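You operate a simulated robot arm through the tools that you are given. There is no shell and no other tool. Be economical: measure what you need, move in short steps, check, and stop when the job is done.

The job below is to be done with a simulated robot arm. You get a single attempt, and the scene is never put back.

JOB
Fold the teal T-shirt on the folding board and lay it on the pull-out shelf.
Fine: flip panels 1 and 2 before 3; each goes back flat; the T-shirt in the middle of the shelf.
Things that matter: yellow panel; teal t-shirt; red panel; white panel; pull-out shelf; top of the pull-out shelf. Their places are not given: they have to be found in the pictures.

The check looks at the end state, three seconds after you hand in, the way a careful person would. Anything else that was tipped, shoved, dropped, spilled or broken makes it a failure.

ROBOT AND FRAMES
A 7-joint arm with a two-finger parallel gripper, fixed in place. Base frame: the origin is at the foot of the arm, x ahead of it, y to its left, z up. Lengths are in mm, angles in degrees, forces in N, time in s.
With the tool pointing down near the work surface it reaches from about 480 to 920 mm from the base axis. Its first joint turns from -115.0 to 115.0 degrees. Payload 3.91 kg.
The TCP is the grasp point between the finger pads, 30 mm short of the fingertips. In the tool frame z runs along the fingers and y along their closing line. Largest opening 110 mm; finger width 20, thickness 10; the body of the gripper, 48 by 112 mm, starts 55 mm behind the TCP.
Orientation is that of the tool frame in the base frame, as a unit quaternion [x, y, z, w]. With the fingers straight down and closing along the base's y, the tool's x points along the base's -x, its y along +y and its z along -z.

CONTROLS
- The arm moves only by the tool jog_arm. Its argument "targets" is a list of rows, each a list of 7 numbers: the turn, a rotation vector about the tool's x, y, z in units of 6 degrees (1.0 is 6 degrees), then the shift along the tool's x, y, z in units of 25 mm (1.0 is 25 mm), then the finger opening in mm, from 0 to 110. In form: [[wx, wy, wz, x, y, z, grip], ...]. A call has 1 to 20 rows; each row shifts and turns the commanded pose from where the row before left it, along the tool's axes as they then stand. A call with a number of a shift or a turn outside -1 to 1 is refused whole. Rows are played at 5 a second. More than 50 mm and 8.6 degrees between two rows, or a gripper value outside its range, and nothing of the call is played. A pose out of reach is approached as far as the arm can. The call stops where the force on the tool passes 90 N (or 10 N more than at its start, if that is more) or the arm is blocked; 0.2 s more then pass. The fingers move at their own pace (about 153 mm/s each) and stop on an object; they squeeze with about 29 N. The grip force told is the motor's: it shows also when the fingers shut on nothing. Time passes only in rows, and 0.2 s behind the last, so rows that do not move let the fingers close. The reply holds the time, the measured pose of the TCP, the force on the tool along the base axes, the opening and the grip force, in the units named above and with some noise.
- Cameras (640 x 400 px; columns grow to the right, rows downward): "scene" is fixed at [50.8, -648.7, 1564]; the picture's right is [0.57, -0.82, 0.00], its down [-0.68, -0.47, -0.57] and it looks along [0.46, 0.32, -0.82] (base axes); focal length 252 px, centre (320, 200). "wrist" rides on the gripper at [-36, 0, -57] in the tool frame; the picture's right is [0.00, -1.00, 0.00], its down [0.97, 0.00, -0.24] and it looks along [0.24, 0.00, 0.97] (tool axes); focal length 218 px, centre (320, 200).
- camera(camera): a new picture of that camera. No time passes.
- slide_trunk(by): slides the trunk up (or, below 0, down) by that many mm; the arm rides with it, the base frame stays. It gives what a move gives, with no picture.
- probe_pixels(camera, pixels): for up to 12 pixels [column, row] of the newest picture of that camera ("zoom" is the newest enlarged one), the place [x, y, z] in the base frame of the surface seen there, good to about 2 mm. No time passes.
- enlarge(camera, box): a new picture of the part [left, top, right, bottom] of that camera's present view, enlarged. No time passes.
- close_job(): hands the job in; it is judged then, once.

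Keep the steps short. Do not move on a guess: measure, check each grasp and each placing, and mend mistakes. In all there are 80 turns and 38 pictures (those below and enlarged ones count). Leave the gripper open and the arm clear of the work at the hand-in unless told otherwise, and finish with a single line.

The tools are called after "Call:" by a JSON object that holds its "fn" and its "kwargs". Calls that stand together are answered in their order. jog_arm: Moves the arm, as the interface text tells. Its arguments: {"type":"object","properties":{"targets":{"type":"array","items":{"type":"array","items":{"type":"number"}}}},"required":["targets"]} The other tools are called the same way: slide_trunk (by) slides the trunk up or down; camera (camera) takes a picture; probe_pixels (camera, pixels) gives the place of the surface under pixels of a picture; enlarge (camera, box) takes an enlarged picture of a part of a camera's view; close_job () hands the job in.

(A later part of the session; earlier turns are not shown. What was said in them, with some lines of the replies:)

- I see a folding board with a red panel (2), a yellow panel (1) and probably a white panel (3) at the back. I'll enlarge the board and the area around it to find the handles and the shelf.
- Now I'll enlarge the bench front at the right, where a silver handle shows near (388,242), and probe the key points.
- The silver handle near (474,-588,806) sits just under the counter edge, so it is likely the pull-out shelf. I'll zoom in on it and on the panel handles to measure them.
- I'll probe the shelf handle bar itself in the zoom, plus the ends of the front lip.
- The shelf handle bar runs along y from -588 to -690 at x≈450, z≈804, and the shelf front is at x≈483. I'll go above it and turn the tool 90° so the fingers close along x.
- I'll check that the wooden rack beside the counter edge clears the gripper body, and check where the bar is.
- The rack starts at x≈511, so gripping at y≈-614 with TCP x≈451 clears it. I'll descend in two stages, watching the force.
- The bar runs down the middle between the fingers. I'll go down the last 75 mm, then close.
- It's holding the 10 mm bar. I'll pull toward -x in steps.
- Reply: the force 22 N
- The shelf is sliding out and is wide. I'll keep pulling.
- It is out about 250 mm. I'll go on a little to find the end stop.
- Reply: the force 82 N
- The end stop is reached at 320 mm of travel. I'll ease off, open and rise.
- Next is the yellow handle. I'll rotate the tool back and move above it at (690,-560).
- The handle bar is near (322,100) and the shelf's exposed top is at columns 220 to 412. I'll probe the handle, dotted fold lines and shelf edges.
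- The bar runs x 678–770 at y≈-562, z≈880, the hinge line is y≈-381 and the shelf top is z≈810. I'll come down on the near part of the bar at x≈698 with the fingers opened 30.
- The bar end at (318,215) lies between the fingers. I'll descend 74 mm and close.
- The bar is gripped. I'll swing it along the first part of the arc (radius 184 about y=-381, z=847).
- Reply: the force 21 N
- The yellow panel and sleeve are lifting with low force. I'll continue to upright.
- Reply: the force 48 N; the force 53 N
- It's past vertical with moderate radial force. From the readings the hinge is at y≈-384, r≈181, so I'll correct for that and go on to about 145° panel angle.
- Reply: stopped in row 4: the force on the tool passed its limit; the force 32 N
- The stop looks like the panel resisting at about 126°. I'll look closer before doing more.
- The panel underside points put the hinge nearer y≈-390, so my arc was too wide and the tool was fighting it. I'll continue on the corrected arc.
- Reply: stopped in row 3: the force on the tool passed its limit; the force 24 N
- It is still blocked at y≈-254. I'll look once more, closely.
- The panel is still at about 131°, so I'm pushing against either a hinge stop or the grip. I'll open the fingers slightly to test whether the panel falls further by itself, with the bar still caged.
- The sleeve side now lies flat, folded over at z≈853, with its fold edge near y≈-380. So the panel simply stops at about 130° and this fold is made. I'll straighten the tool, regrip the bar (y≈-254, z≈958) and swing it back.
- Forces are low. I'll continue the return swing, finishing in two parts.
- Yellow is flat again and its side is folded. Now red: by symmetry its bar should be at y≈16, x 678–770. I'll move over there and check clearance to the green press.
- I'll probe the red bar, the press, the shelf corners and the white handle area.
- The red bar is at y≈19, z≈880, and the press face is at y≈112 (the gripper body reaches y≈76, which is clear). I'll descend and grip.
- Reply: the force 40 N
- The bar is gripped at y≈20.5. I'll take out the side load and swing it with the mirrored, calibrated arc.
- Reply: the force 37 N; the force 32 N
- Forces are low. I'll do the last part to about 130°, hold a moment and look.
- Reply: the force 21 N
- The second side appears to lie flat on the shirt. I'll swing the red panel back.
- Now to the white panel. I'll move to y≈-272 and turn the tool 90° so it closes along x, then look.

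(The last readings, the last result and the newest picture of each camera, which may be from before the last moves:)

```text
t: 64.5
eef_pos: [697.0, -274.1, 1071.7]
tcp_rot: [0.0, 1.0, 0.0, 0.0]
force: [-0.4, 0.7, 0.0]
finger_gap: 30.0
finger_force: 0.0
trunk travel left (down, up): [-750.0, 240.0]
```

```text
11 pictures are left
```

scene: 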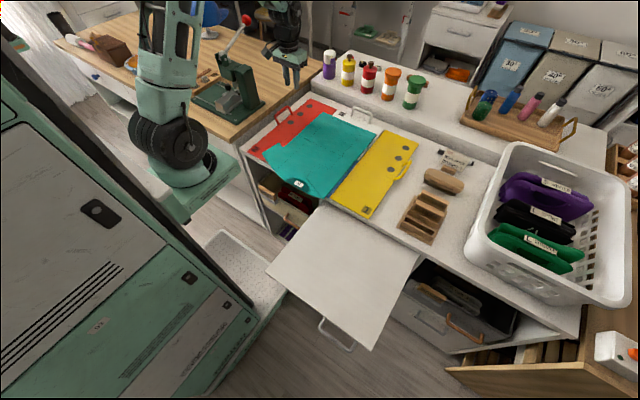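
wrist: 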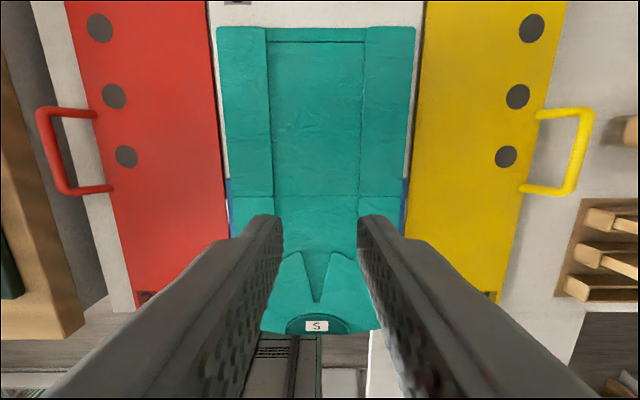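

Both side folds are neat. The white handle is out of view, so I'll zoom the scene on it.

Call:
{"fn": "enlarge", "kwargs": {"camera": "scene", "box": [328, 90, 392, 130]}}

Call:
{"fn": "probe_pixels", "kwargs": {"camera": "wrist", "pixels": [[228, 181], [404, 181], [210, 100], [316, 32], [222, 60], [412, 60], [317, 325], [260, 200], [240, 5]]}}

```text
10.00 times, centred on (360, 110) of scene
```

zoom: 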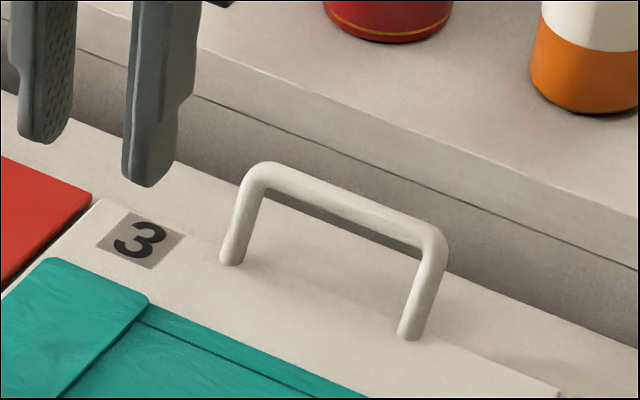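

```text
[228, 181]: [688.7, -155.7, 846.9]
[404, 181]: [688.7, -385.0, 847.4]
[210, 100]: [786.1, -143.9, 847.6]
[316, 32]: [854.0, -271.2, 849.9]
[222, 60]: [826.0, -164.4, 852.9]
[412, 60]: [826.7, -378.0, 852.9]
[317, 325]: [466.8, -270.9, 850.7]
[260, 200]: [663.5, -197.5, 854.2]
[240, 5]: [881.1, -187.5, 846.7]
```

Call:
{"fn": "probe_pixels", "kwargs": {"camera": "zoom", "pixels": [[270, 172], [300, 184], [340, 205], [380, 222], [430, 243], [235, 245], [410, 325], [247, 210], [565, 392], [95, 200], [420, 290]]}}

```text
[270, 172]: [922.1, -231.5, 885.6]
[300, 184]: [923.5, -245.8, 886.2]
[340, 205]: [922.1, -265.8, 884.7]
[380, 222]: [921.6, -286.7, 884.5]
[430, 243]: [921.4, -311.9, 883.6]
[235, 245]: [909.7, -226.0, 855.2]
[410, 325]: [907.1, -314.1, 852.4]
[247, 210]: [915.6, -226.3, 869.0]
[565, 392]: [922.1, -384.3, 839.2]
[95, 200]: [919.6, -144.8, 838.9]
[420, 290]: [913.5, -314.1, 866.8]
```

The white bar runs along y from -226 to -314 at x≈923, z≈881. That's beyond straight-down reach, so I'll turn the tool 90° and tilt the fingers 30° outward.

Call:
{"fn": "jog_arm", "kwargs": {"targets": [[0, 0, 1, 0, 0, 0, 30], [0, 0, 1, 0, 0, 0, 30], [0, 0, 1, 0, 0, 0, 30], [0, 0, 1, 0, 0, 0, 30], [0, 0, 1, 0, 0, 0, 30], [0, 0, 1, 0, 0, 0, 30], [0, 0, 1, 0, 0, 0, 30], [0, 0, 1, 0, 0, 0, 30], [0, 0, 1, 0, 0, 0, 30], [0, 0, 1, 0, 0, 0, 30], [0, 0, 1, 0, 0, 0, 30], [0, 0, 1, 0, 0, 0, 30], [0, 0, 1, 0, 0, 0, 30], [0, 0, 1, 0, 0, 0, 30], [0, 0, 1, 0, 0, 0, 30], [-1, 0, 0, 0, 0, 0, 26], [-1, 0, 0, 0, 0, 0, 26], [-1, 0, 0, 0, 0, 0, 26], [-1, 0, 0, 0, 0, 0, 26], [-1, 0, 0, 0, 0, 0, 26]]}}

```text
t: 68.7
eef_pos: [700.1, -273.1, 1072.5]
tcp_rot: [0.683, 0.683, 0.183, 0.184]
force: [-0.5, 0.7, -0.2]
finger_gap: 26.1
finger_force: 0.1
trunk travel left (down, up): [-750.0, 240.0]
```

Call:
{"fn": "jog_arm", "kwargs": {"targets": [[0, 0, 0, 0.14, 0.487, 0.928, 26], [0, 0, 0, 0.14, 0.487, 0.928, 26], [0, 0, 0, 0.14, 0.487, 0.928, 26], [0, 0, 0, 0.14, 0.487, 0.928, 26], [0, 0, 0, 0.14, 0.487, 0.928, 26], [0, 0, 0, 0.14, 0.487, 0.928, 26], [0, 0, 0, 0.14, 0.487, 0.928, 26], [0, 0, 0, 0.14, 0.487, 0.928, 26]]}}

Call:
{"fn": "camera", "kwargs": {"camera": "wrist"}}

Call:
{"fn": "probe_pixels", "kwargs": {"camera": "wrist", "pixels": [[320, 150], [320, 170], [320, 190], [320, 130], [310, 150], [330, 150], [300, 150], [340, 150], [320, 210]]}}

```text
t: 70.5
eef_pos: [875.7, -246.8, 959.1]
tcp_rot: [0.683, 0.683, 0.183, 0.183]
force: [-0.5, -0.6, 0.6]
finger_gap: 25.9
finger_force: 0.0
trunk travel left (down, up): [-750.0, 240.0]
```

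```text
9 pictures are left
```

wrist: 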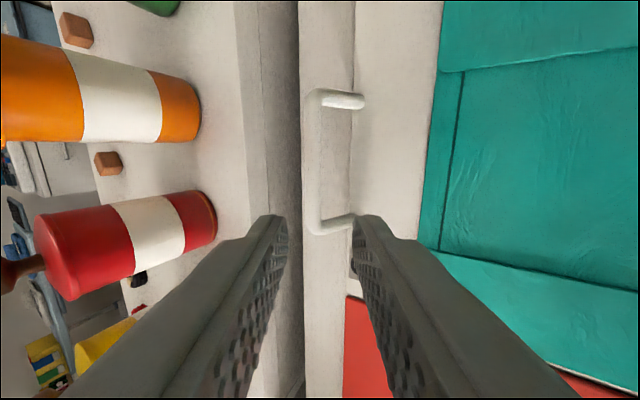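

```text
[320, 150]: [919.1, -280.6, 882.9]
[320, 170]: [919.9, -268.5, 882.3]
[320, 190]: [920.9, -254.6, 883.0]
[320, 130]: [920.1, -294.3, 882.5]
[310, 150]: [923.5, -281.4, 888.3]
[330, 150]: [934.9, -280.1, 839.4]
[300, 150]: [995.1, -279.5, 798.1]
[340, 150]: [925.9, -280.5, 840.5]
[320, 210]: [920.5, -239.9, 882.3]
```

The bar centre is about (923, 883), nearly on the approach line. I'll advance 77 mm along the fingers and close.

Call:
{"fn": "jog_arm", "kwargs": {"targets": [[0, 0, 0, 0, 0.03, 0.775, 26], [0, 0, 0, 0, 0.03, 0.775, 26], [0, 0, 0, 0, 0.03, 0.775, 26], [0, 0, 0, 0, 0.03, 0.775, 26], [0, 0, 0, 0, 0, 0, 26]]}}

Call:
{"fn": "jog_arm", "kwargs": {"targets": [[0, 0, 0, 0, 0, 0, 0], [0, 0, 0, 0, 0, 0, 0], [0, 0, 0, 0, 0, 0, 0]]}}

```text
t: 71.7
eef_pos: [918.3, -245.8, 893.4]
tcp_rot: [0.684, 0.682, 0.183, 0.184]
force: [0.3, -0.1, -0.4]
finger_gap: 26.0
finger_force: 0.0
trunk travel left (down, up): [-750.0, 240.0]
```

```text
t: 72.5
eef_pos: [919.2, -245.1, 894.8]
tcp_rot: [0.682, 0.684, 0.183, 0.184]
force: [11.3, -1.3, 1.2]
finger_gap: 10.3
finger_force: 45.1
trunk travel left (down, up): [-750.0, 240.0]
```

The bar is gripped. Taking the hinge at x≈689, I'll swing the first steps keeping the tilt, and watch the forces.

Call:
{"fn": "jog_arm", "kwargs": {"targets": [[0, 0, 0, 0, 0.286, -0.847, 0], [0, 0, 0, 0, 0.197, -0.87, 0], [0, 0, 0, 0, 0.118, -0.884, 0], [0, 0, 0, 0, 0.036, -0.894, 0]]}}

Call:
{"fn": "jog_arm", "kwargs": {"targets": [[0, 0, 0, 0, -0.049, -0.892, 0], [0, 0, 0, 0, -0.134, -0.881, 0], [0, 0, 0, 0, -0.217, -0.864, 0], [0, 0, 0, 0, -0.293, -0.844, 0]]}}

```text
t: 73.5
eef_pos: [888.4, -244.8, 978.3]
tcp_rot: [0.682, 0.683, 0.184, 0.185]
force: [22.0, 0.3, 11.9]
finger_gap: 10.4
finger_force: 44.8
trunk travel left (down, up): [-750.0, 240.0]
```

```text
t: 74.5
eef_pos: [829.1, -244.9, 1047.8]
tcp_rot: [0.683, 0.683, 0.183, 0.183]
force: [10.7, -0.2, 12.4]
finger_gap: 10.6
finger_force: 44.7
trunk travel left (down, up): [-750.0, 240.0]
```

Call:
{"fn": "jog_arm", "kwargs": {"targets": [[0, 0, 0, 0, -0.378, -0.809, 0], [0, 0, 0, 0, -0.447, -0.77, 0], [0, 0, 0, 0, -0.519, -0.725, 0], [0, 0, 0, 0, -0.585, -0.675, 0]]}}

Call:
{"fn": "jog_arm", "kwargs": {"targets": [[0, 0, 0, 0, -0.648, -0.614, 0], [0, 0, 0, 0, -0.702, -0.553, 0], [0, 0, 0, 0, -0.75, -0.484, 0], [0, 0, 0, 0, 0, 0, 0]]}}

```text
t: 75.5
eef_pos: [751.9, -245.7, 1089.6]
tcp_rot: [0.683, 0.683, 0.183, 0.185]
force: [6.3, -0.3, 21.1]
finger_gap: 10.3
finger_force: 45.0
trunk travel left (down, up): [-750.0, 240.0]
```

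```text
t: 76.5
eef_pos: [684.8, -244.9, 1097.1]
tcp_rot: [0.682, 0.683, 0.183, 0.185]
force: [0.8, 1.9, 24.9]
finger_gap: 10.4
finger_force: 44.9
trunk travel left (down, up): [-750.0, 240.0]
```

It's at vertical. I'll untilt the tool to straight down here, then continue.

Call:
{"fn": "jog_arm", "kwargs": {"targets": [[1, 0, 0, 0, 0, 0, 0], [1, 0, 0, 0, 0, 0, 0], [1, 0, 0, 0, 0, 0, 0], [1, 0, 0, 0, 0, 0, 0], [1, 0, 0, 0, 0, 0, 0]]}}

Call:
{"fn": "jog_arm", "kwargs": {"targets": [[0, 0, 0, 0, -0.892, 0.06, 0], [0, 0, 0, 0, -0.884, 0.148, 0], [0, 0, 0, 0, -0.864, 0.228, 0], [0, 0, 0, 0, -0.84, 0.308, 0]]}}

Call:
{"fn": "jog_arm", "kwargs": {"targets": [[0, 0, 0, 0, -0.808, 0.388, 0], [0, 0, 0, 0, -0.768, 0.46, 0], [0, 0, 0, 0, -0.72, 0.532, 0]]}}

```text
t: 77.7
eef_pos: [685.2, -246.0, 1096.6]
tcp_rot: [0.708, 0.706, -0.001, 0.001]
force: [-1.1, 2.6, 37.0]
finger_gap: 10.5
finger_force: 45.1
trunk travel left (down, up): [-750.0, 240.0]
```

```text
t: 78.7
eef_pos: [597.3, -247.1, 1074.4]
tcp_rot: [0.707, 0.707, -0.001, 0.0]
force: [4.8, -2.0, -12.8]
finger_gap: 10.6
finger_force: 44.7
trunk travel left (down, up): [-750.0, 240.0]
```

```text
t: 79.5
eef_pos: [541.4, -245.4, 1040.3]
tcp_rot: [0.707, 0.707, -0.001, -0.002]
force: [3.1, 14.5, -3.3]
finger_gap: 10.4
finger_force: 44.6
trunk travel left (down, up): [-750.0, 240.0]
```

Call:
{"fn": "jog_arm", "kwargs": {"targets": [[0, 0, 0, 0, -0.668, 0.596, 0], [0, 0, 0, 0, -0.456, 0.48, 0], [0, 0, 0, 0, 0, 0, 0], [0, 0, 0, 0, 0, 0, 0]]}}

Call:
{"fn": "enlarge", "kwargs": {"camera": "scene", "box": [240, 80, 432, 200]}}

```text
t: 80.5
eef_pos: [513.1, -245.7, 1013.8]
tcp_rot: [0.708, 0.707, -0.001, 0.002]
force: [10.5, 9.3, 2.0]
finger_gap: 10.2
finger_force: 45.0
trunk travel left (down, up): [-750.0, 240.0]
```

```text
3.33 times, centred on (336, 140) of scene
```

zoom: 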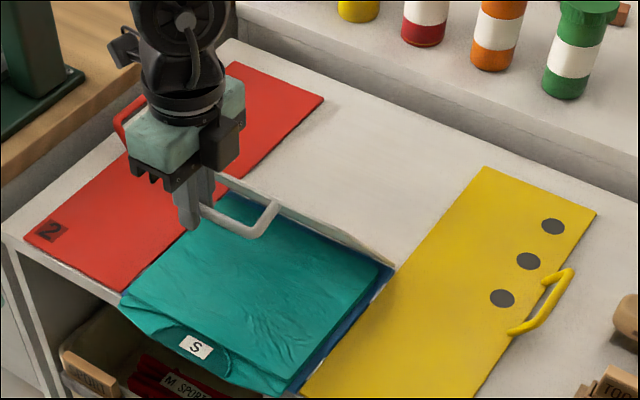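

The fold is complete. I'll swing the white panel back by reversing the path.

Call:
{"fn": "jog_arm", "kwargs": {"targets": [[0, 0, 0, 0, 0.456, -0.48, 0], [0, 0, 0, 0, 0.668, -0.596, 0], [0, 0, 0, 0, 0.72, -0.532, 0], [0, 0, 0, 0, 0.768, -0.46, 0], [0, 0, 0, 0, 0.808, -0.388, 0], [0, 0, 0, 0, 0.84, -0.308, 0], [0, 0, 0, 0, 0.864, -0.228, 0], [0, 0, 0, 0, 0.884, -0.148, 0], [0, 0, 0, 0, 0.892, -0.06, 0], [-1, 0, 0, 0, 0, 0, 0], [-1, 0, 0, 0, 0, 0, 0], [-1, 0, 0, 0, 0, 0, 0], [-1, 0, 0, 0, 0, 0, 0], [-1, 0, 0, 0, 0, 0, 0]]}}

Call:
{"fn": "jog_arm", "kwargs": {"targets": [[0, 0, 0, 0, 0.75, 0.484, 0], [0, 0, 0, 0, 0.702, 0.553, 0], [0, 0, 0, 0, 0.648, 0.614, 0], [0, 0, 0, 0, 0.585, 0.675, 0], [0, 0, 0, 0, 0.519, 0.725, 0], [0, 0, 0, 0, 0.447, 0.77, 0], [0, 0, 0, 0, 0.378, 0.809, 0], [0, 0, 0, 0, 0.293, 0.844, 0]]}}

Call:
{"fn": "jog_arm", "kwargs": {"targets": [[0, 0, 0, 0, 0.217, 0.864, 0], [0, 0, 0, 0, 0.134, 0.881, 0], [0, 0, 0, 0, 0.049, 0.892, 0], [0, 0, 0, 0, -0.036, 0.894, 0], [0, 0, 0, 0, -0.118, 0.884, 0], [0, 0, 0, 0, -0.197, 0.87, 0]]}}

```text
t: 83.5
eef_pos: [685.1, -246.2, 1093.7]
tcp_rot: [0.684, 0.683, 0.183, 0.181]
force: [0.5, -4.6, -13.1]
finger_gap: 10.4
finger_force: 44.9
trunk travel left (down, up): [-750.0, 240.0]
```

```text
t: 85.3
eef_pos: [845.5, -245.6, 1031.1]
tcp_rot: [0.683, 0.682, 0.183, 0.185]
force: [3.3, -6.0, 0.6]
finger_gap: 10.4
finger_force: 45.0
trunk travel left (down, up): [-750.0, 240.0]
```

```text
t: 86.7
eef_pos: [914.8, -245.3, 918.9]
tcp_rot: [0.682, 0.683, 0.185, 0.186]
force: [36.3, 6.7, 8.4]
finger_gap: 10.3
finger_force: 45.8
trunk travel left (down, up): [-750.0, 240.0]
```

Call:
{"fn": "jog_arm", "kwargs": {"targets": [[0, 0, 0, 0, -0.286, 0.847, 0], [0, 0, 0, 0, -0.02, 0.04, 0], [0, 0, 0, 0, 0, 0, 26], [0, 0, 0, 0, 0, 0, 26], [0, 0, 0, 0, 0, 0, 26]]}}

Call:
{"fn": "jog_arm", "kwargs": {"targets": [[0, 0, 0, 0, 0, -0.8, 26], [0, 0, 0, 0, 0, -1, 26], [0, 0, 0, 0, 0, -1, 26], [0, 0, 0, 0, 0, -1, 26], [0, 0, 0, 0, 0, -1, 26], [0, 0, 0, 0, 0, -1, 26], [0, 0, 0, 0, 0, -1, 26], [0, 0, 0, 0, -0.866, -0.5, 26], [0, 0, 0, 0, -0.866, -0.5, 26], [0, 0, 0, 0, -0.866, -0.5, 26], [0, 0, 0, 0, -0.866, -0.5, 26], [0, 0, 0, 0, -0.866, -0.5, 26], [0, 0, 0, 0, -0.866, -0.5, 26], [0, 0, 0, 0, -0.866, -0.5, 26], [0, 0, 0, 0, -0.866, -0.5, 26]]}}

Call:
{"fn": "enlarge", "kwargs": {"camera": "scene", "box": [240, 80, 432, 200]}}

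```text
t: 87.9
eef_pos: [916.7, -247.6, 893.9]
tcp_rot: [0.683, 0.683, 0.182, 0.182]
force: [-0.7, 0.5, 0.4]
finger_gap: 25.8
finger_force: 0.1
trunk travel left (down, up): [-750.0, 240.0]
```

```text
t: 91.1
eef_pos: [634.3, -245.8, 1040.6]
tcp_rot: [0.682, 0.684, 0.183, 0.182]
force: [0.3, 0.6, -0.6]
finger_gap: 25.9
finger_force: 0.1
trunk travel left (down, up): [-750.0, 240.0]
```

```text
3.33 times, centred on (336, 140) of scene
```

zoom: 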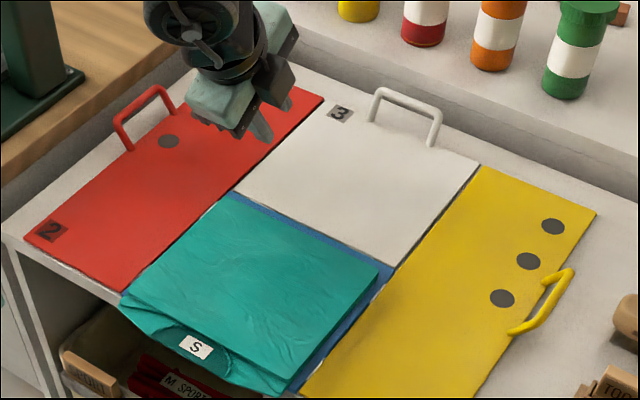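

All the panels are flat and the shirt is a packet. I'll probe its outline and front edge.

Call:
{"fn": "probe_pixels", "kwargs": {"camera": "zoom", "pixels": [[235, 195], [375, 272], [145, 290], [280, 375], [195, 347], [250, 270], [215, 375], [135, 300], [230, 355], [170, 325], [300, 355], [195, 360]]}}

```text
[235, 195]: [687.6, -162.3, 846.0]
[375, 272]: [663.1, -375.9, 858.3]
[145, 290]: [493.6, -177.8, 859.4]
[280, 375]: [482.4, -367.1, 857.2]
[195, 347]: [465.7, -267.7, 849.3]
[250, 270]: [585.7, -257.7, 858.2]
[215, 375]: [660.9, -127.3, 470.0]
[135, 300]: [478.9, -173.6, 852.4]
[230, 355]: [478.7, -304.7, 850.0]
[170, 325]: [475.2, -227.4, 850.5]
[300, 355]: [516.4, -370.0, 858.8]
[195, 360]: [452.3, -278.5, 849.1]
```

The packet is x≈452–668, y≈-163 to -378, and the collar flap (z≈849) overhangs the counter edge (x≈483) by about 30 mm. I want to pinch that overhang with a horizontal tool, so I'll check what stands near the robot side first.

Call:
{"fn": "probe_pixels", "kwargs": {"camera": "scene", "pixels": [[100, 215], [150, 300], [180, 240], [60, 120], [220, 310], [170, 200], [215, 175], [170, 60], [20, 300], [120, 200]]}}

```text
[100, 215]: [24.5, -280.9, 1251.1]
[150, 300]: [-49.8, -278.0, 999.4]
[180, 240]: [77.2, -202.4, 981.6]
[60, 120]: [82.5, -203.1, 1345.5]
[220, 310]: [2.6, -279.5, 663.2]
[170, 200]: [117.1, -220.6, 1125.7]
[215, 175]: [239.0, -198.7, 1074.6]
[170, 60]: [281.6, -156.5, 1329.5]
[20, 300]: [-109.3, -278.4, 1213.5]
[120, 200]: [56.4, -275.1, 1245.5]
```

The torso's side is at y≈-280 and the arm bracket is around (239,-199,1075). To stay clear I'll approach the collar with a tool yaw of +30°, coming from the front right. First I'll yaw and move to a standoff in front of the collar.

Call:
{"fn": "jog_arm", "kwargs": {"targets": [[0, 0.5, -0.866, 0, 0, 0, 30], [0, 0.5, -0.866, 0, 0, 0, 30], [0, 0.5, -0.866, 0, 0, 0, 30], [0, 0.5, -0.866, 0, 0, 0, 30], [0, 0.5, -0.866, 0, 0, 0, 30], [0, 0, 0, 0.1826, -0.942, -0.121, 30], [0, 0, 0, 0.1826, -0.942, -0.121, 30], [0, 0, 0, 0.1826, -0.942, -0.121, 30], [0, 0, 0, 0.1826, -0.942, -0.121, 30], [0, 0, 0, 0.1826, -0.942, -0.121, 30], [0, 0, 0, 0.1826, -0.942, -0.121, 30], [0, 0, 0, 0.1826, -0.942, -0.121, 30], [0, 0, 0, 0.1826, -0.942, -0.121, 30], [0, 0, 0, 0.1826, -0.942, -0.121, 30], [0, 0, 0, 0.1826, -0.942, -0.121, 30], [0, 0, 0, 0.1826, -0.942, -0.121, 30], [0, 0, 0, 0.1826, -0.942, -0.121, 30]]}}

Call:
{"fn": "jog_arm", "kwargs": {"targets": [[-1, 0, 0, 0, 0, 0, 30], [-1, 0, 0, 0, 0, 0, 30], [-1, 0, 0, 0, 0, 0, 30], [-1, 0, 0, 0, 0, 0, 30], [-1, 0, 0, 0, 0, 0, 30]]}}

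```text
t: 94.7
eef_pos: [382.3, -334.0, 929.0]
tcp_rot: [0.483, 0.837, 0.224, 0.13]
force: [-0.1, 0.0, -0.1]
finger_gap: 29.8
finger_force: 0.1
out of reach, approached as far as the arm can: row 14
trunk travel left (down, up): [-750.0, 240.0]
```

```text
t: 95.9
eef_pos: [377.5, -330.0, 929.9]
tcp_rot: [0.44, 0.765, 0.414, 0.222]
force: [-0.4, 0.3, 0.4]
finger_gap: 30.3
finger_force: 0.0
out of reach, approached as far as the arm can: row 1
trunk travel left (down, up): [-750.0, 240.0]
```

The arm is near its inner limit here. Raising the trunk gives more room between shoulder and wrist, so I'll slide up 200 mm.

Call:
{"fn": "slide_trunk", "kwargs": {"by": 200}}

Call:
{"fn": "jog_arm", "kwargs": {"targets": [[-1, 0, 0, 0, 0, 0, 30], [0, 0, 0, 0, 0, 0, 30]]}}

```text
t: 98.1
eef_pos: [377.3, -330.3, 1129.3]
tcp_rot: [0.44, 0.765, 0.415, 0.221]
force: [-0.4, 0.7, -0.2]
finger_gap: 30.0
finger_force: 0.0
trunk travel left (down, up): [-950.0, 40.0]
```

```text
t: 98.7
eef_pos: [377.3, -330.7, 1130.0]
tcp_rot: [0.428, 0.742, 0.453, 0.244]
force: [0.8, -0.1, -0.2]
finger_gap: 30.2
finger_force: 0.0
trunk travel left (down, up): [-950.0, 40.0]
```

Call:
{"fn": "jog_arm", "kwargs": {"targets": [[-1, 0, 0, 0, 0, 0, 30], [-1, 0, 0, 0, 0, 0, 30], [-1, 0, 0, 0, 0, 0, 30], [-0.6, 0, 0, 0, 0, 0, 30], [0, 0, 0, 0, 0, 0, 30]]}}

```text
t: 99.9
eef_pos: [377.8, -329.4, 1130.2]
tcp_rot: [0.375, 0.644, 0.585, 0.321]
force: [0.3, 0.0, 0.4]
finger_gap: 29.8
finger_force: 0.1
trunk travel left (down, up): [-950.0, 40.0]
```

The tool is nearly horizontal now (about 6° down). I'll descend straight down 200 mm in front of the counter.

Call:
{"fn": "jog_arm", "kwargs": {"targets": [[0, 0, 0, -0.024, -0.99, 0.111, 30], [0, 0, 0, -0.024, -0.99, 0.111, 30], [0, 0, 0, -0.024, -0.99, 0.111, 30], [0, 0, 0, -0.024, -0.99, 0.111, 30], [0, 0, 0, -0.024, -0.99, 0.111, 30], [0, 0, 0, -0.024, -0.99, 0.111, 30], [0, 0, 0, -0.024, -0.99, 0.111, 30], [0, 0, 0, -0.024, -0.99, 0.111, 30]]}}

```text
t: 101.7
eef_pos: [382.2, -323.4, 931.7]
tcp_rot: [0.357, 0.66, 0.588, 0.302]
force: [-0.5, -0.5, -0.2]
finger_gap: 30.2
finger_force: 0.0
trunk travel left (down, up): [-950.0, 40.0]
```

The shelf's left edge (y=-381, z=810) lies under the gripper body, so I'll use about 18° down-pitch to stay above it. I'll set that and go to the pre-grasp point.

Call:
{"fn": "jog_arm", "kwargs": {"targets": [[0.9, 0, 0, 0, 0, 0, 24], [0.9, 0, 0, 0, 0, 0, 24], [0, 0, 0, -0.177, -0.687, 0.267, 24], [0, 0, 0, -0.177, -0.687, 0.267, 24], [0, 0, 0, -0.177, -0.687, 0.267, 24], [0, 0, 0, 0, 0, 0, 24]]}}

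Call:
{"fn": "camera", "kwargs": {"camera": "wrist"}}

Call:
{"fn": "probe_pixels", "kwargs": {"camera": "wrist", "pixels": [[320, 200], [320, 170], [300, 170], [300, 200], [290, 180], [330, 180], [310, 150], [310, 120], [280, 200], [340, 200]]}}

```text
t: 103.1
eef_pos: [391.0, -334.9, 875.4]
tcp_rot: [0.389, 0.708, 0.523, 0.272]
force: [-0.7, -0.5, 0.4]
finger_gap: 24.1
finger_force: 0.0
trunk travel left (down, up): [-950.0, 40.0]
```

```text
6 pictures are left
```

wrist: 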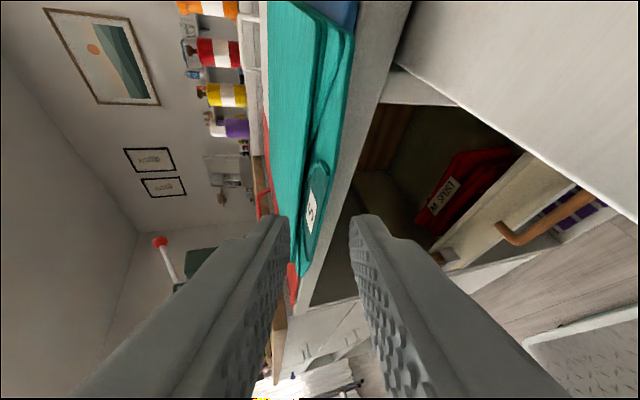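

```text
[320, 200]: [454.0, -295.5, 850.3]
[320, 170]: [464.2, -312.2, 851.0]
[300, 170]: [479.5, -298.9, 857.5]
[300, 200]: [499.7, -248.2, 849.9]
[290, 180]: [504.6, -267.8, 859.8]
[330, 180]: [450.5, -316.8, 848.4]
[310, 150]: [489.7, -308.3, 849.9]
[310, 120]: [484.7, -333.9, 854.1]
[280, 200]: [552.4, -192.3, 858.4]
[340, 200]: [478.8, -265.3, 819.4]
```

The collar hump's front edge is at about x 447–454, between the fingers. I'll advance 75 mm along the tool.

Call:
{"fn": "jog_arm", "kwargs": {"targets": [[0, 0, 0, 0, 0, 0.6, 24], [0, 0, 0, 0, 0, 0.6, 24], [0, 0, 0, 0, 0, 0.6, 24], [0, 0, 0, 0, 0, 0.6, 24], [0, 0, 0, 0, 0, 0.6, 24], [0, 0, 0, 0, 0, 0, 24]]}}

Call:
{"fn": "camera", "kwargs": {"camera": "wrist"}}

```text
t: 104.5
eef_pos: [448.0, -297.4, 854.7]
tcp_rot: [0.393, 0.706, 0.521, 0.277]
force: [-7.1, -2.2, 13.8]
finger_gap: 29.8
finger_force: 5.8
trunk travel left (down, up): [-950.0, 40.0]
```

```text
5 pictures are left
```

wrist: 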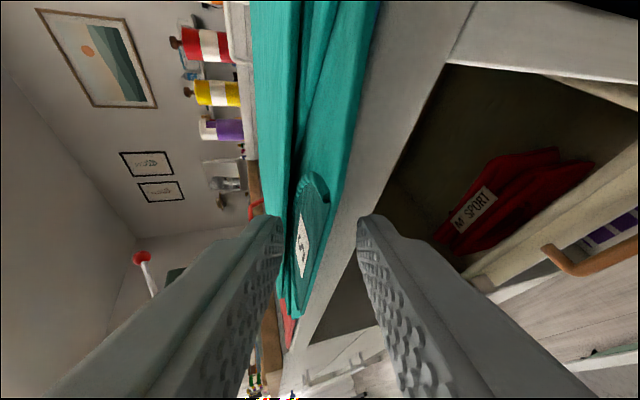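

Light contact: the fingers were nudged open to 30 mm, likely the upper fingertip on the packet's front. I'll close and read the gap.

Call:
{"fn": "jog_arm", "kwargs": {"targets": [[0, 0, 0, 0, 0, 0, 10], [0, 0, 0, 0, 0, 0, 0], [0, 0, 0, 0, 0, 0, 0], [0, 0, 0, 0, 0, 0, 0]]}}

```text
t: 105.5
eef_pos: [450.7, -297.2, 858.5]
tcp_rot: [0.39, 0.699, 0.529, 0.281]
force: [-17.5, -17.9, 62.9]
finger_gap: 18.4
finger_force: 29.1
trunk travel left (down, up): [-950.0, 40.0]
```

The upper finger presses on the packet while it's still supported. I'll raise slightly so the pinch can settle around the cloth.

Call:
{"fn": "jog_arm", "kwargs": {"targets": [[0, 0, 0, 0, 0.38, -0.12, 0], [0, 0, 0, 0, 0.38, -0.12, 0], [0, 0, 0, 0, 0, 0, 0], [0, 0, 0, 0, 0, 0, 0]]}}

Call:
{"fn": "enlarge", "kwargs": {"camera": "scene", "box": [230, 120, 390, 220]}}

```text
t: 106.5
eef_pos: [453.4, -290.7, 865.5]
tcp_rot: [0.391, 0.707, 0.525, 0.27]
force: [-49.2, -23.2, -32.4]
finger_gap: 18.5
finger_force: 28.8
trunk travel left (down, up): [-950.0, 40.0]
```

```text
4.00 times, centred on (310, 170) of scene
```

zoom: 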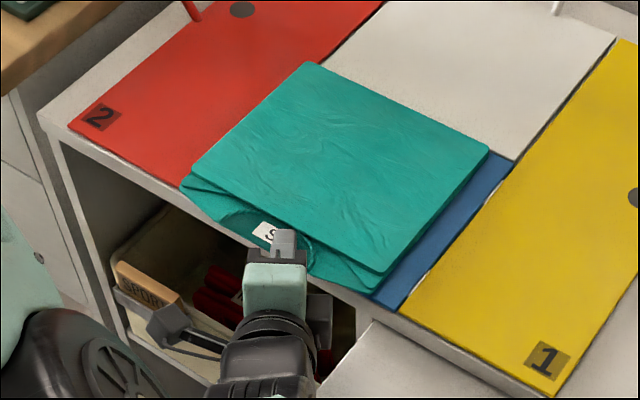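

Call:
{"fn": "probe_pixels", "kwargs": {"camera": "zoom", "pixels": [[310, 75], [480, 155], [200, 170], [375, 265], [300, 170], [265, 232], [190, 185], [350, 280], [284, 240], [395, 290], [310, 245]]}}

```text
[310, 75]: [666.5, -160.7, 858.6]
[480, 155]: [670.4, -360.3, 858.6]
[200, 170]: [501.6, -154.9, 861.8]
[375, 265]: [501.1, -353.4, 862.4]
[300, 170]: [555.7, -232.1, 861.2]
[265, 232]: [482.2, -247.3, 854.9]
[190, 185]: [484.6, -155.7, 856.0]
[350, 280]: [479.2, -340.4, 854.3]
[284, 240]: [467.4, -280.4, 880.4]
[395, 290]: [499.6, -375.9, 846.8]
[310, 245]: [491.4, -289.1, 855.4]
```

The packet is gripped at the collar; it shifted a few mm and its front rose 4 mm. The -x force suggests the fingertips touch the counter edge, so I'll back off along -x a little while lifting gently.

Call:
{"fn": "jog_arm", "kwargs": {"targets": [[0, 0, 0, 0, 0, -0.4, 0], [0, 0, 0, 0, 0.3, -0.1, 0], [0, 0, 0, 0, 0.3, -0.1, 0], [0, 0, 0, 0, 0, 0, 0]]}}

```text
t: 107.5
eef_pos: [453.4, -291.0, 891.0]
tcp_rot: [0.386, 0.701, 0.534, 0.273]
force: [0.9, 1.3, 3.6]
finger_gap: 14.7
finger_force: 29.1
trunk travel left (down, up): [-950.0, 40.0]
```

It's free now and still holding 14.7 mm. I'll lift 50 mm more and look.

Call:
{"fn": "jog_arm", "kwargs": {"targets": [[0, 0, 0, 0, 0.57, -0.18, 0], [0, 0, 0, 0, 0.57, -0.18, 0], [0, 0, 0, 0, 0.57, -0.18, 0], [0, 0, 0, 0, 0, 0, 0]]}}

Call:
{"fn": "camera", "kwargs": {"camera": "scene"}}

Call:
{"fn": "probe_pixels", "kwargs": {"camera": "scene", "pixels": [[305, 135], [350, 157], [280, 165], [300, 150], [320, 165], [320, 185], [290, 180], [330, 160], [300, 185]]}}

```text
t: 108.5
eef_pos: [452.8, -292.4, 937.3]
tcp_rot: [0.385, 0.702, 0.534, 0.271]
force: [1.5, -0.4, -2.2]
finger_gap: 12.5
finger_force: 29.0
trunk travel left (down, up): [-950.0, 40.0]
```

```text
3 pictures are left
```

scene: 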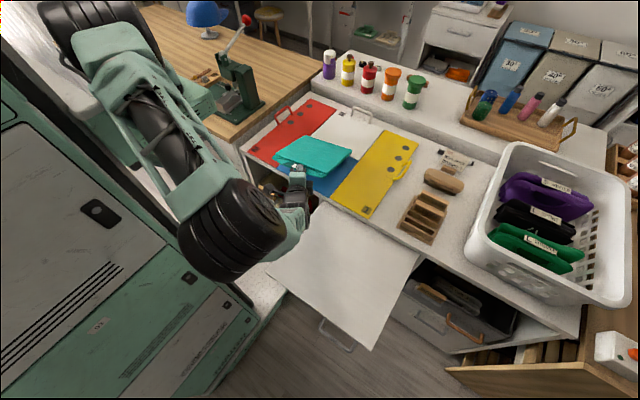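

```text
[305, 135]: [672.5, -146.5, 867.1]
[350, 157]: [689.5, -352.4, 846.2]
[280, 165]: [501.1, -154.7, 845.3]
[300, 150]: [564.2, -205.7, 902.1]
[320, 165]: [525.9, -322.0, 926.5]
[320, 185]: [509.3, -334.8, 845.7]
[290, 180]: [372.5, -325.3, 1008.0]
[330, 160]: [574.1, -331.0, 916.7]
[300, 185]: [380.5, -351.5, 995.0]
```

The shirt is held and hangs about 18° down along the tool. I'll lift a bit more and carry it toward the shelf centre (323,-554), a shift of about (-247,-297).

Call:
{"fn": "jog_arm", "kwargs": {"targets": [[0, 0, 0, 0.02, 0.67, -0.2, 0], [0, 0, 0, 0.02, 0.67, -0.2, 0], [0, 0, 0, -0.243, -0.225, -0.792, 0], [0, 0, 0, -0.243, -0.225, -0.792, 0], [0, 0, 0, -0.243, -0.225, -0.792, 0], [0, 0, 0, -0.243, -0.225, -0.792, 0], [0, 0, 0, -0.243, -0.225, -0.792, 0], [0, 0, 0, -0.243, -0.225, -0.792, 0], [0, 0, 0, -0.243, -0.225, -0.792, 0], [0, 0, 0, -0.243, -0.225, -0.792, 0], [0, 0, 0, -0.243, -0.225, -0.792, 0]]}}

Call:
{"fn": "jog_arm", "kwargs": {"targets": [[0, 0, 0, -0.243, -0.225, -0.792, 0], [0, 0, 0, -0.243, -0.225, -0.792, 0], [0, 0, 0, -0.243, -0.225, -0.792, 0], [0, 0, 0, -0.243, -0.225, -0.792, 0], [0, 0, 0, -0.243, -0.225, -0.792, 0], [0, 0, 0, -0.243, -0.225, -0.792, 0], [0, 0, 0, -0.243, -0.225, -0.792, 0], [0, 0, 0, -0.243, -0.225, -0.792, 0], [0, 0, 0, -0.243, -0.225, -0.792, 0], [0, 0, 0, 0, 0, 0, 0]]}}

```text
t: 110.9
eef_pos: [308.7, -451.4, 973.1]
tcp_rot: [0.404, 0.696, 0.521, 0.283]
force: [-0.3, 0.6, -1.6]
finger_gap: 12.3
finger_force: 28.9
trunk travel left (down, up): [-950.0, 40.0]
```

```text
t: 113.1
eef_pos: [201.1, -598.6, 983.4]
tcp_rot: [0.384, 0.711, 0.524, 0.268]
force: [-0.3, 0.1, -2.4]
finger_gap: 12.3
finger_force: 29.2
trunk travel left (down, up): [-950.0, 40.0]
```

It's above the shelf now. I'll take a picture to check centring before lowering.

Call:
{"fn": "enlarge", "kwargs": {"camera": "scene", "box": [230, 190, 470, 340]}}

```text
2.67 times, centred on (350, 265) of scene
```

zoom: 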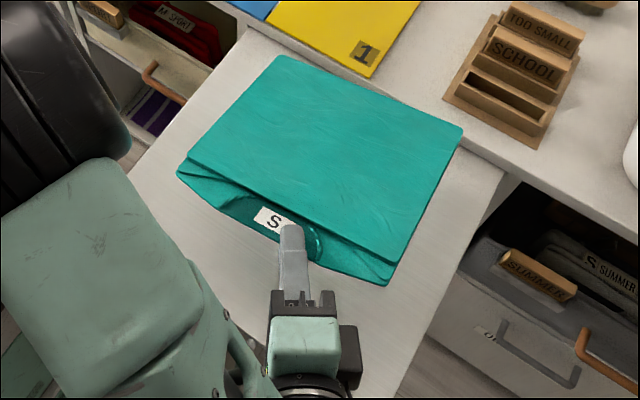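

Call:
{"fn": "probe_pixels", "kwargs": {"camera": "zoom", "pixels": [[282, 60], [458, 132], [192, 158], [388, 260], [320, 150], [182, 175], [385, 280], [270, 222], [285, 230]]}}

```text
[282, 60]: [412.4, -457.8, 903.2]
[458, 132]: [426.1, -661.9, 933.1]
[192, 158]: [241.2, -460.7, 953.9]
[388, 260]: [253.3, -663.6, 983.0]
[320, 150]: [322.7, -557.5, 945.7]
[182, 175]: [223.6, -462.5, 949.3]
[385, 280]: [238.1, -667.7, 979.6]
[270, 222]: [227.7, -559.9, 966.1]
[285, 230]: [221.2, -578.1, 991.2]
```

The packet is about 7 mm off in y. I'll reduce the pitch to about 9° and lower to near contact, keeping the gripper body above the shelf handle.

Call:
{"fn": "jog_arm", "kwargs": {"targets": [[-0.75, 0, 0, 0, 0, 0, 0], [-0.75, 0, 0, 0, 0, 0, 0], [0, 0, 0, 0.027, -0.77, 0.15, 0], [0, 0, 0, 0.027, -0.77, 0.15, 0], [0, 0, 0, 0.027, -0.77, 0.15, 0], [0, 0, 0, 0.027, -0.77, 0.15, 0], [0, 0, 0, 0.027, -0.77, 0.15, 0], [0, 0, 0, 0, 0, 0, 0]]}}

```text
t: 114.9
eef_pos: [203.3, -593.2, 971.7]
tcp_rot: [0.364, 0.666, 0.578, 0.3]
force: [-0.5, 0.2, -0.6]
finger_gap: 12.6
finger_force: 29.4
out of reach, approached as far as the arm can: row 3, 4, 5, 6, 7
trunk travel left (down, up): [-950.0, 40.0]
```

The arm can't go lower there, so I'll lower using the trunk instead.

Call:
{"fn": "slide_trunk", "kwargs": {"by": -90}}

```text
t: 116.1
eef_pos: [203.8, -591.3, 878.4]
tcp_rot: [0.365, 0.664, 0.58, 0.3]
force: [-0.3, -0.2, -1.3]
finger_gap: 12.3
finger_force: 29.0
trunk travel left (down, up): [-860.0, 130.0]
```

Call:
{"fn": "slide_trunk", "kwargs": {"by": -15}}

```text
t: 116.8
eef_pos: [203.9, -592.4, 863.4]
tcp_rot: [0.365, 0.664, 0.58, 0.299]
force: [0.1, -0.2, -1.5]
finger_gap: 12.2
finger_force: 28.6
trunk travel left (down, up): [-845.0, 145.0]
```

It's at release height (the far corner is about at the shelf). I'll open gradually to 60 so the collar rides down on the lower finger, then withdraw backward.

Call:
{"fn": "jog_arm", "kwargs": {"targets": [[0, 0, 0, 0, 0, 0, 20], [0, 0, 0, 0, 0, 0, 30], [0, 0, 0, 0, 0, 0, 40], [0, 0, 0, 0, 0, 0, 50], [0, 0, 0, 0, 0, 0, 58], [0, 0, 0, 0, 0, 0, 58], [0, 0, 0, 0, 0, 0, 58]]}}

Call:
{"fn": "jog_arm", "kwargs": {"targets": [[0, 0, 0, 0, 0, -0.5, 58], [0, 0, 0, 0, 0, -0.8, 58], [0, 0, 0, 0, 0, -1, 58], [0, 0, 0, 0, 0, -1, 58], [0, 0, 0, 0, 0, -1, 58], [0, 0, 0, 0, 0, 0, 58]]}}

Call:
{"fn": "enlarge", "kwargs": {"camera": "scene", "box": [230, 190, 470, 340]}}

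Call:
{"fn": "probe_pixels", "kwargs": {"camera": "zoom", "pixels": [[260, 100], [420, 180], [190, 200], [350, 280], [300, 190], [240, 130], [400, 220], [250, 250], [280, 240]]}}

```text
t: 118.4
eef_pos: [204.0, -592.1, 864.2]
tcp_rot: [0.365, 0.665, 0.579, 0.298]
force: [0.9, 0.7, -1.5]
finger_gap: 58.7
finger_force: 0.3
trunk travel left (down, up): [-845.0, 145.0]
```

```text
t: 119.8
eef_pos: [204.0, -593.3, 862.9]
tcp_rot: [0.365, 0.664, 0.58, 0.299]
force: [-0.3, -0.6, -1.0]
finger_gap: 58.6
finger_force: 0.1
out of reach, approached as far as the arm can: row 1, 2, 3, 4, 5
trunk travel left (down, up): [-845.0, 145.0]
```

```text
2.67 times, centred on (350, 265) of scene
```

zoom: 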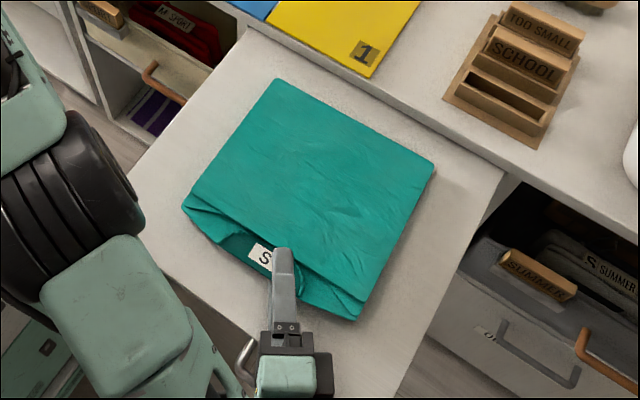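

```text
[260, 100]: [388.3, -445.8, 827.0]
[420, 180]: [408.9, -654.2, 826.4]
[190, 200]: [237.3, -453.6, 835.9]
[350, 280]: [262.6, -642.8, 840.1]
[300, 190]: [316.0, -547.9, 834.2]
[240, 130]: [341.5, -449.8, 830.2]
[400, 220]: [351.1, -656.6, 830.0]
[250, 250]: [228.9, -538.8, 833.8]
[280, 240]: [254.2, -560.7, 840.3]
```

The shirt rests in the middle of the shelf with its collar on the lower finger, but straight withdrawal hit an arm limit. I'll restore some down-pitch, which frees the wrist, and retry the withdrawal in small rows.

Call:
{"fn": "jog_arm", "kwargs": {"targets": [[0.7, 0, 0, 0, 0, 0, 58], [0.7, 0, 0, 0, 0, 0, 58], [0, 0, 0, 0, -0.1, -0.4, 58], [0, 0, 0, 0, -0.1, -0.4, 58], [0, 0, 0, 0, 0, 0, 58]]}}

```text
t: 121.0
eef_pos: [187.8, -609.7, 869.8]
tcp_rot: [0.385, 0.709, 0.526, 0.271]
force: [-0.7, 0.1, 0.2]
finger_gap: 58.0
finger_force: 0.1
trunk travel left (down, up): [-845.0, 145.0]
```

That works. I'll continue withdrawing.

Call:
{"fn": "jog_arm", "kwargs": {"targets": [[0, 0, 0, 0, 0, -0.6, 58], [0, 0, 0, 0, 0, -0.6, 58], [0, 0, 0, 0, 0, -0.6, 58], [0, 0, 0, 0, 0, -0.6, 58], [0, 0, 0, 0, 0, -0.6, 58], [0, 0, 0, 0, 0, 0, 58]]}}

```text
t: 122.4
eef_pos: [158.9, -608.8, 886.8]
tcp_rot: [0.385, 0.702, 0.534, 0.272]
force: [0.8, -0.7, -0.4]
finger_gap: 57.9
finger_force: 0.1
out of reach, approached as far as the arm can: row 2, 3, 4, 5
trunk travel left (down, up): [-845.0, 145.0]
```

The tips are now at x≈183, clear of the collar. I'll raise with the trunk and check with the last picture... first the raise.

Call:
{"fn": "slide_trunk", "kwargs": {"by": 140}}

Call:
{"fn": "camera", "kwargs": {"camera": "scene"}}

Call:
{"fn": "probe_pixels", "kwargs": {"camera": "scene", "pixels": [[334, 222], [389, 255], [303, 266], [360, 302], [345, 262], [325, 285], [300, 270], [340, 295], [370, 150], [330, 170], [300, 125], [362, 135]]}}

```text
t: 124.0
eef_pos: [154.8, -613.2, 1031.6]
tcp_rot: [0.384, 0.707, 0.529, 0.27]
force: [0.8, 0.9, -0.1]
finger_gap: 57.9
finger_force: 0.0
trunk travel left (down, up): [-985.0, 5.0]
```

```text
0 pictures are left
```

scene: 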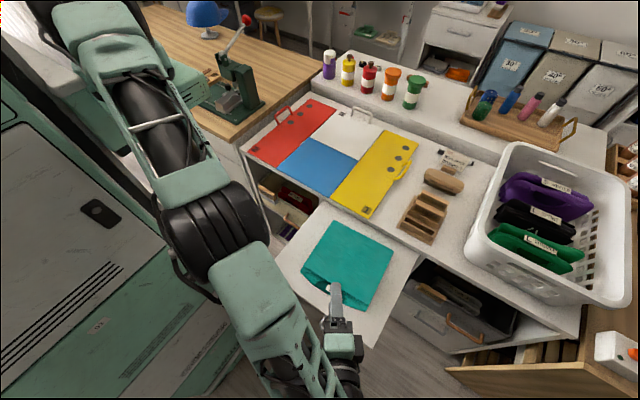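

```text
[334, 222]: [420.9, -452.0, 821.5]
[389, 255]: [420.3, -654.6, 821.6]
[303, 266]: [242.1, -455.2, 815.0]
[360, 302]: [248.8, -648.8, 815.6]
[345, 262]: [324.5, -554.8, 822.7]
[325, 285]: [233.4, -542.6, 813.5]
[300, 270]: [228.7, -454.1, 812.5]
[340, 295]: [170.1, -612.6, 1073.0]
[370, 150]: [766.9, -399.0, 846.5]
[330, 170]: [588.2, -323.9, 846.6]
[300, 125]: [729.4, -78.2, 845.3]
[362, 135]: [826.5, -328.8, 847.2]
```

The shirt lies flat at z≈822, spanning x≈212–425 and y≈-452 to -656, so it is centred on (323,-554). All the panels are flat. I'll lift the arm a bit more, then hand in.

Call:
{"fn": "jog_arm", "kwargs": {"targets": [[0, 0, 0, 0, 0.9, -0.3, 80], [0, 0, 0, 0, 0.9, -0.3, 100], [0, 0, 0, 0, 0.9, -0.3, 100], [0, 0, 0, 0, 0.9, -0.3, 100], [0, 0, 0, 0, 0, 0, 100]]}}

Call:
{"fn": "close_job", "kwargs": {}}

```text
t: 125.2
eef_pos: [124.7, -612.2, 1128.6]
tcp_rot: [0.407, 0.694, 0.52, 0.286]
force: [-1.2, -0.4, -0.5]
finger_gap: 100.0
finger_force: 0.1
trunk travel left (down, up): [-985.0, 5.0]
```

```text
The job is handed in.
```

The teal T-shirt is folded (panels 1, 2, then 3, each laid back flat) and lies flat in the middle of the pulled-out shelf, with the gripper open and the arm clear.
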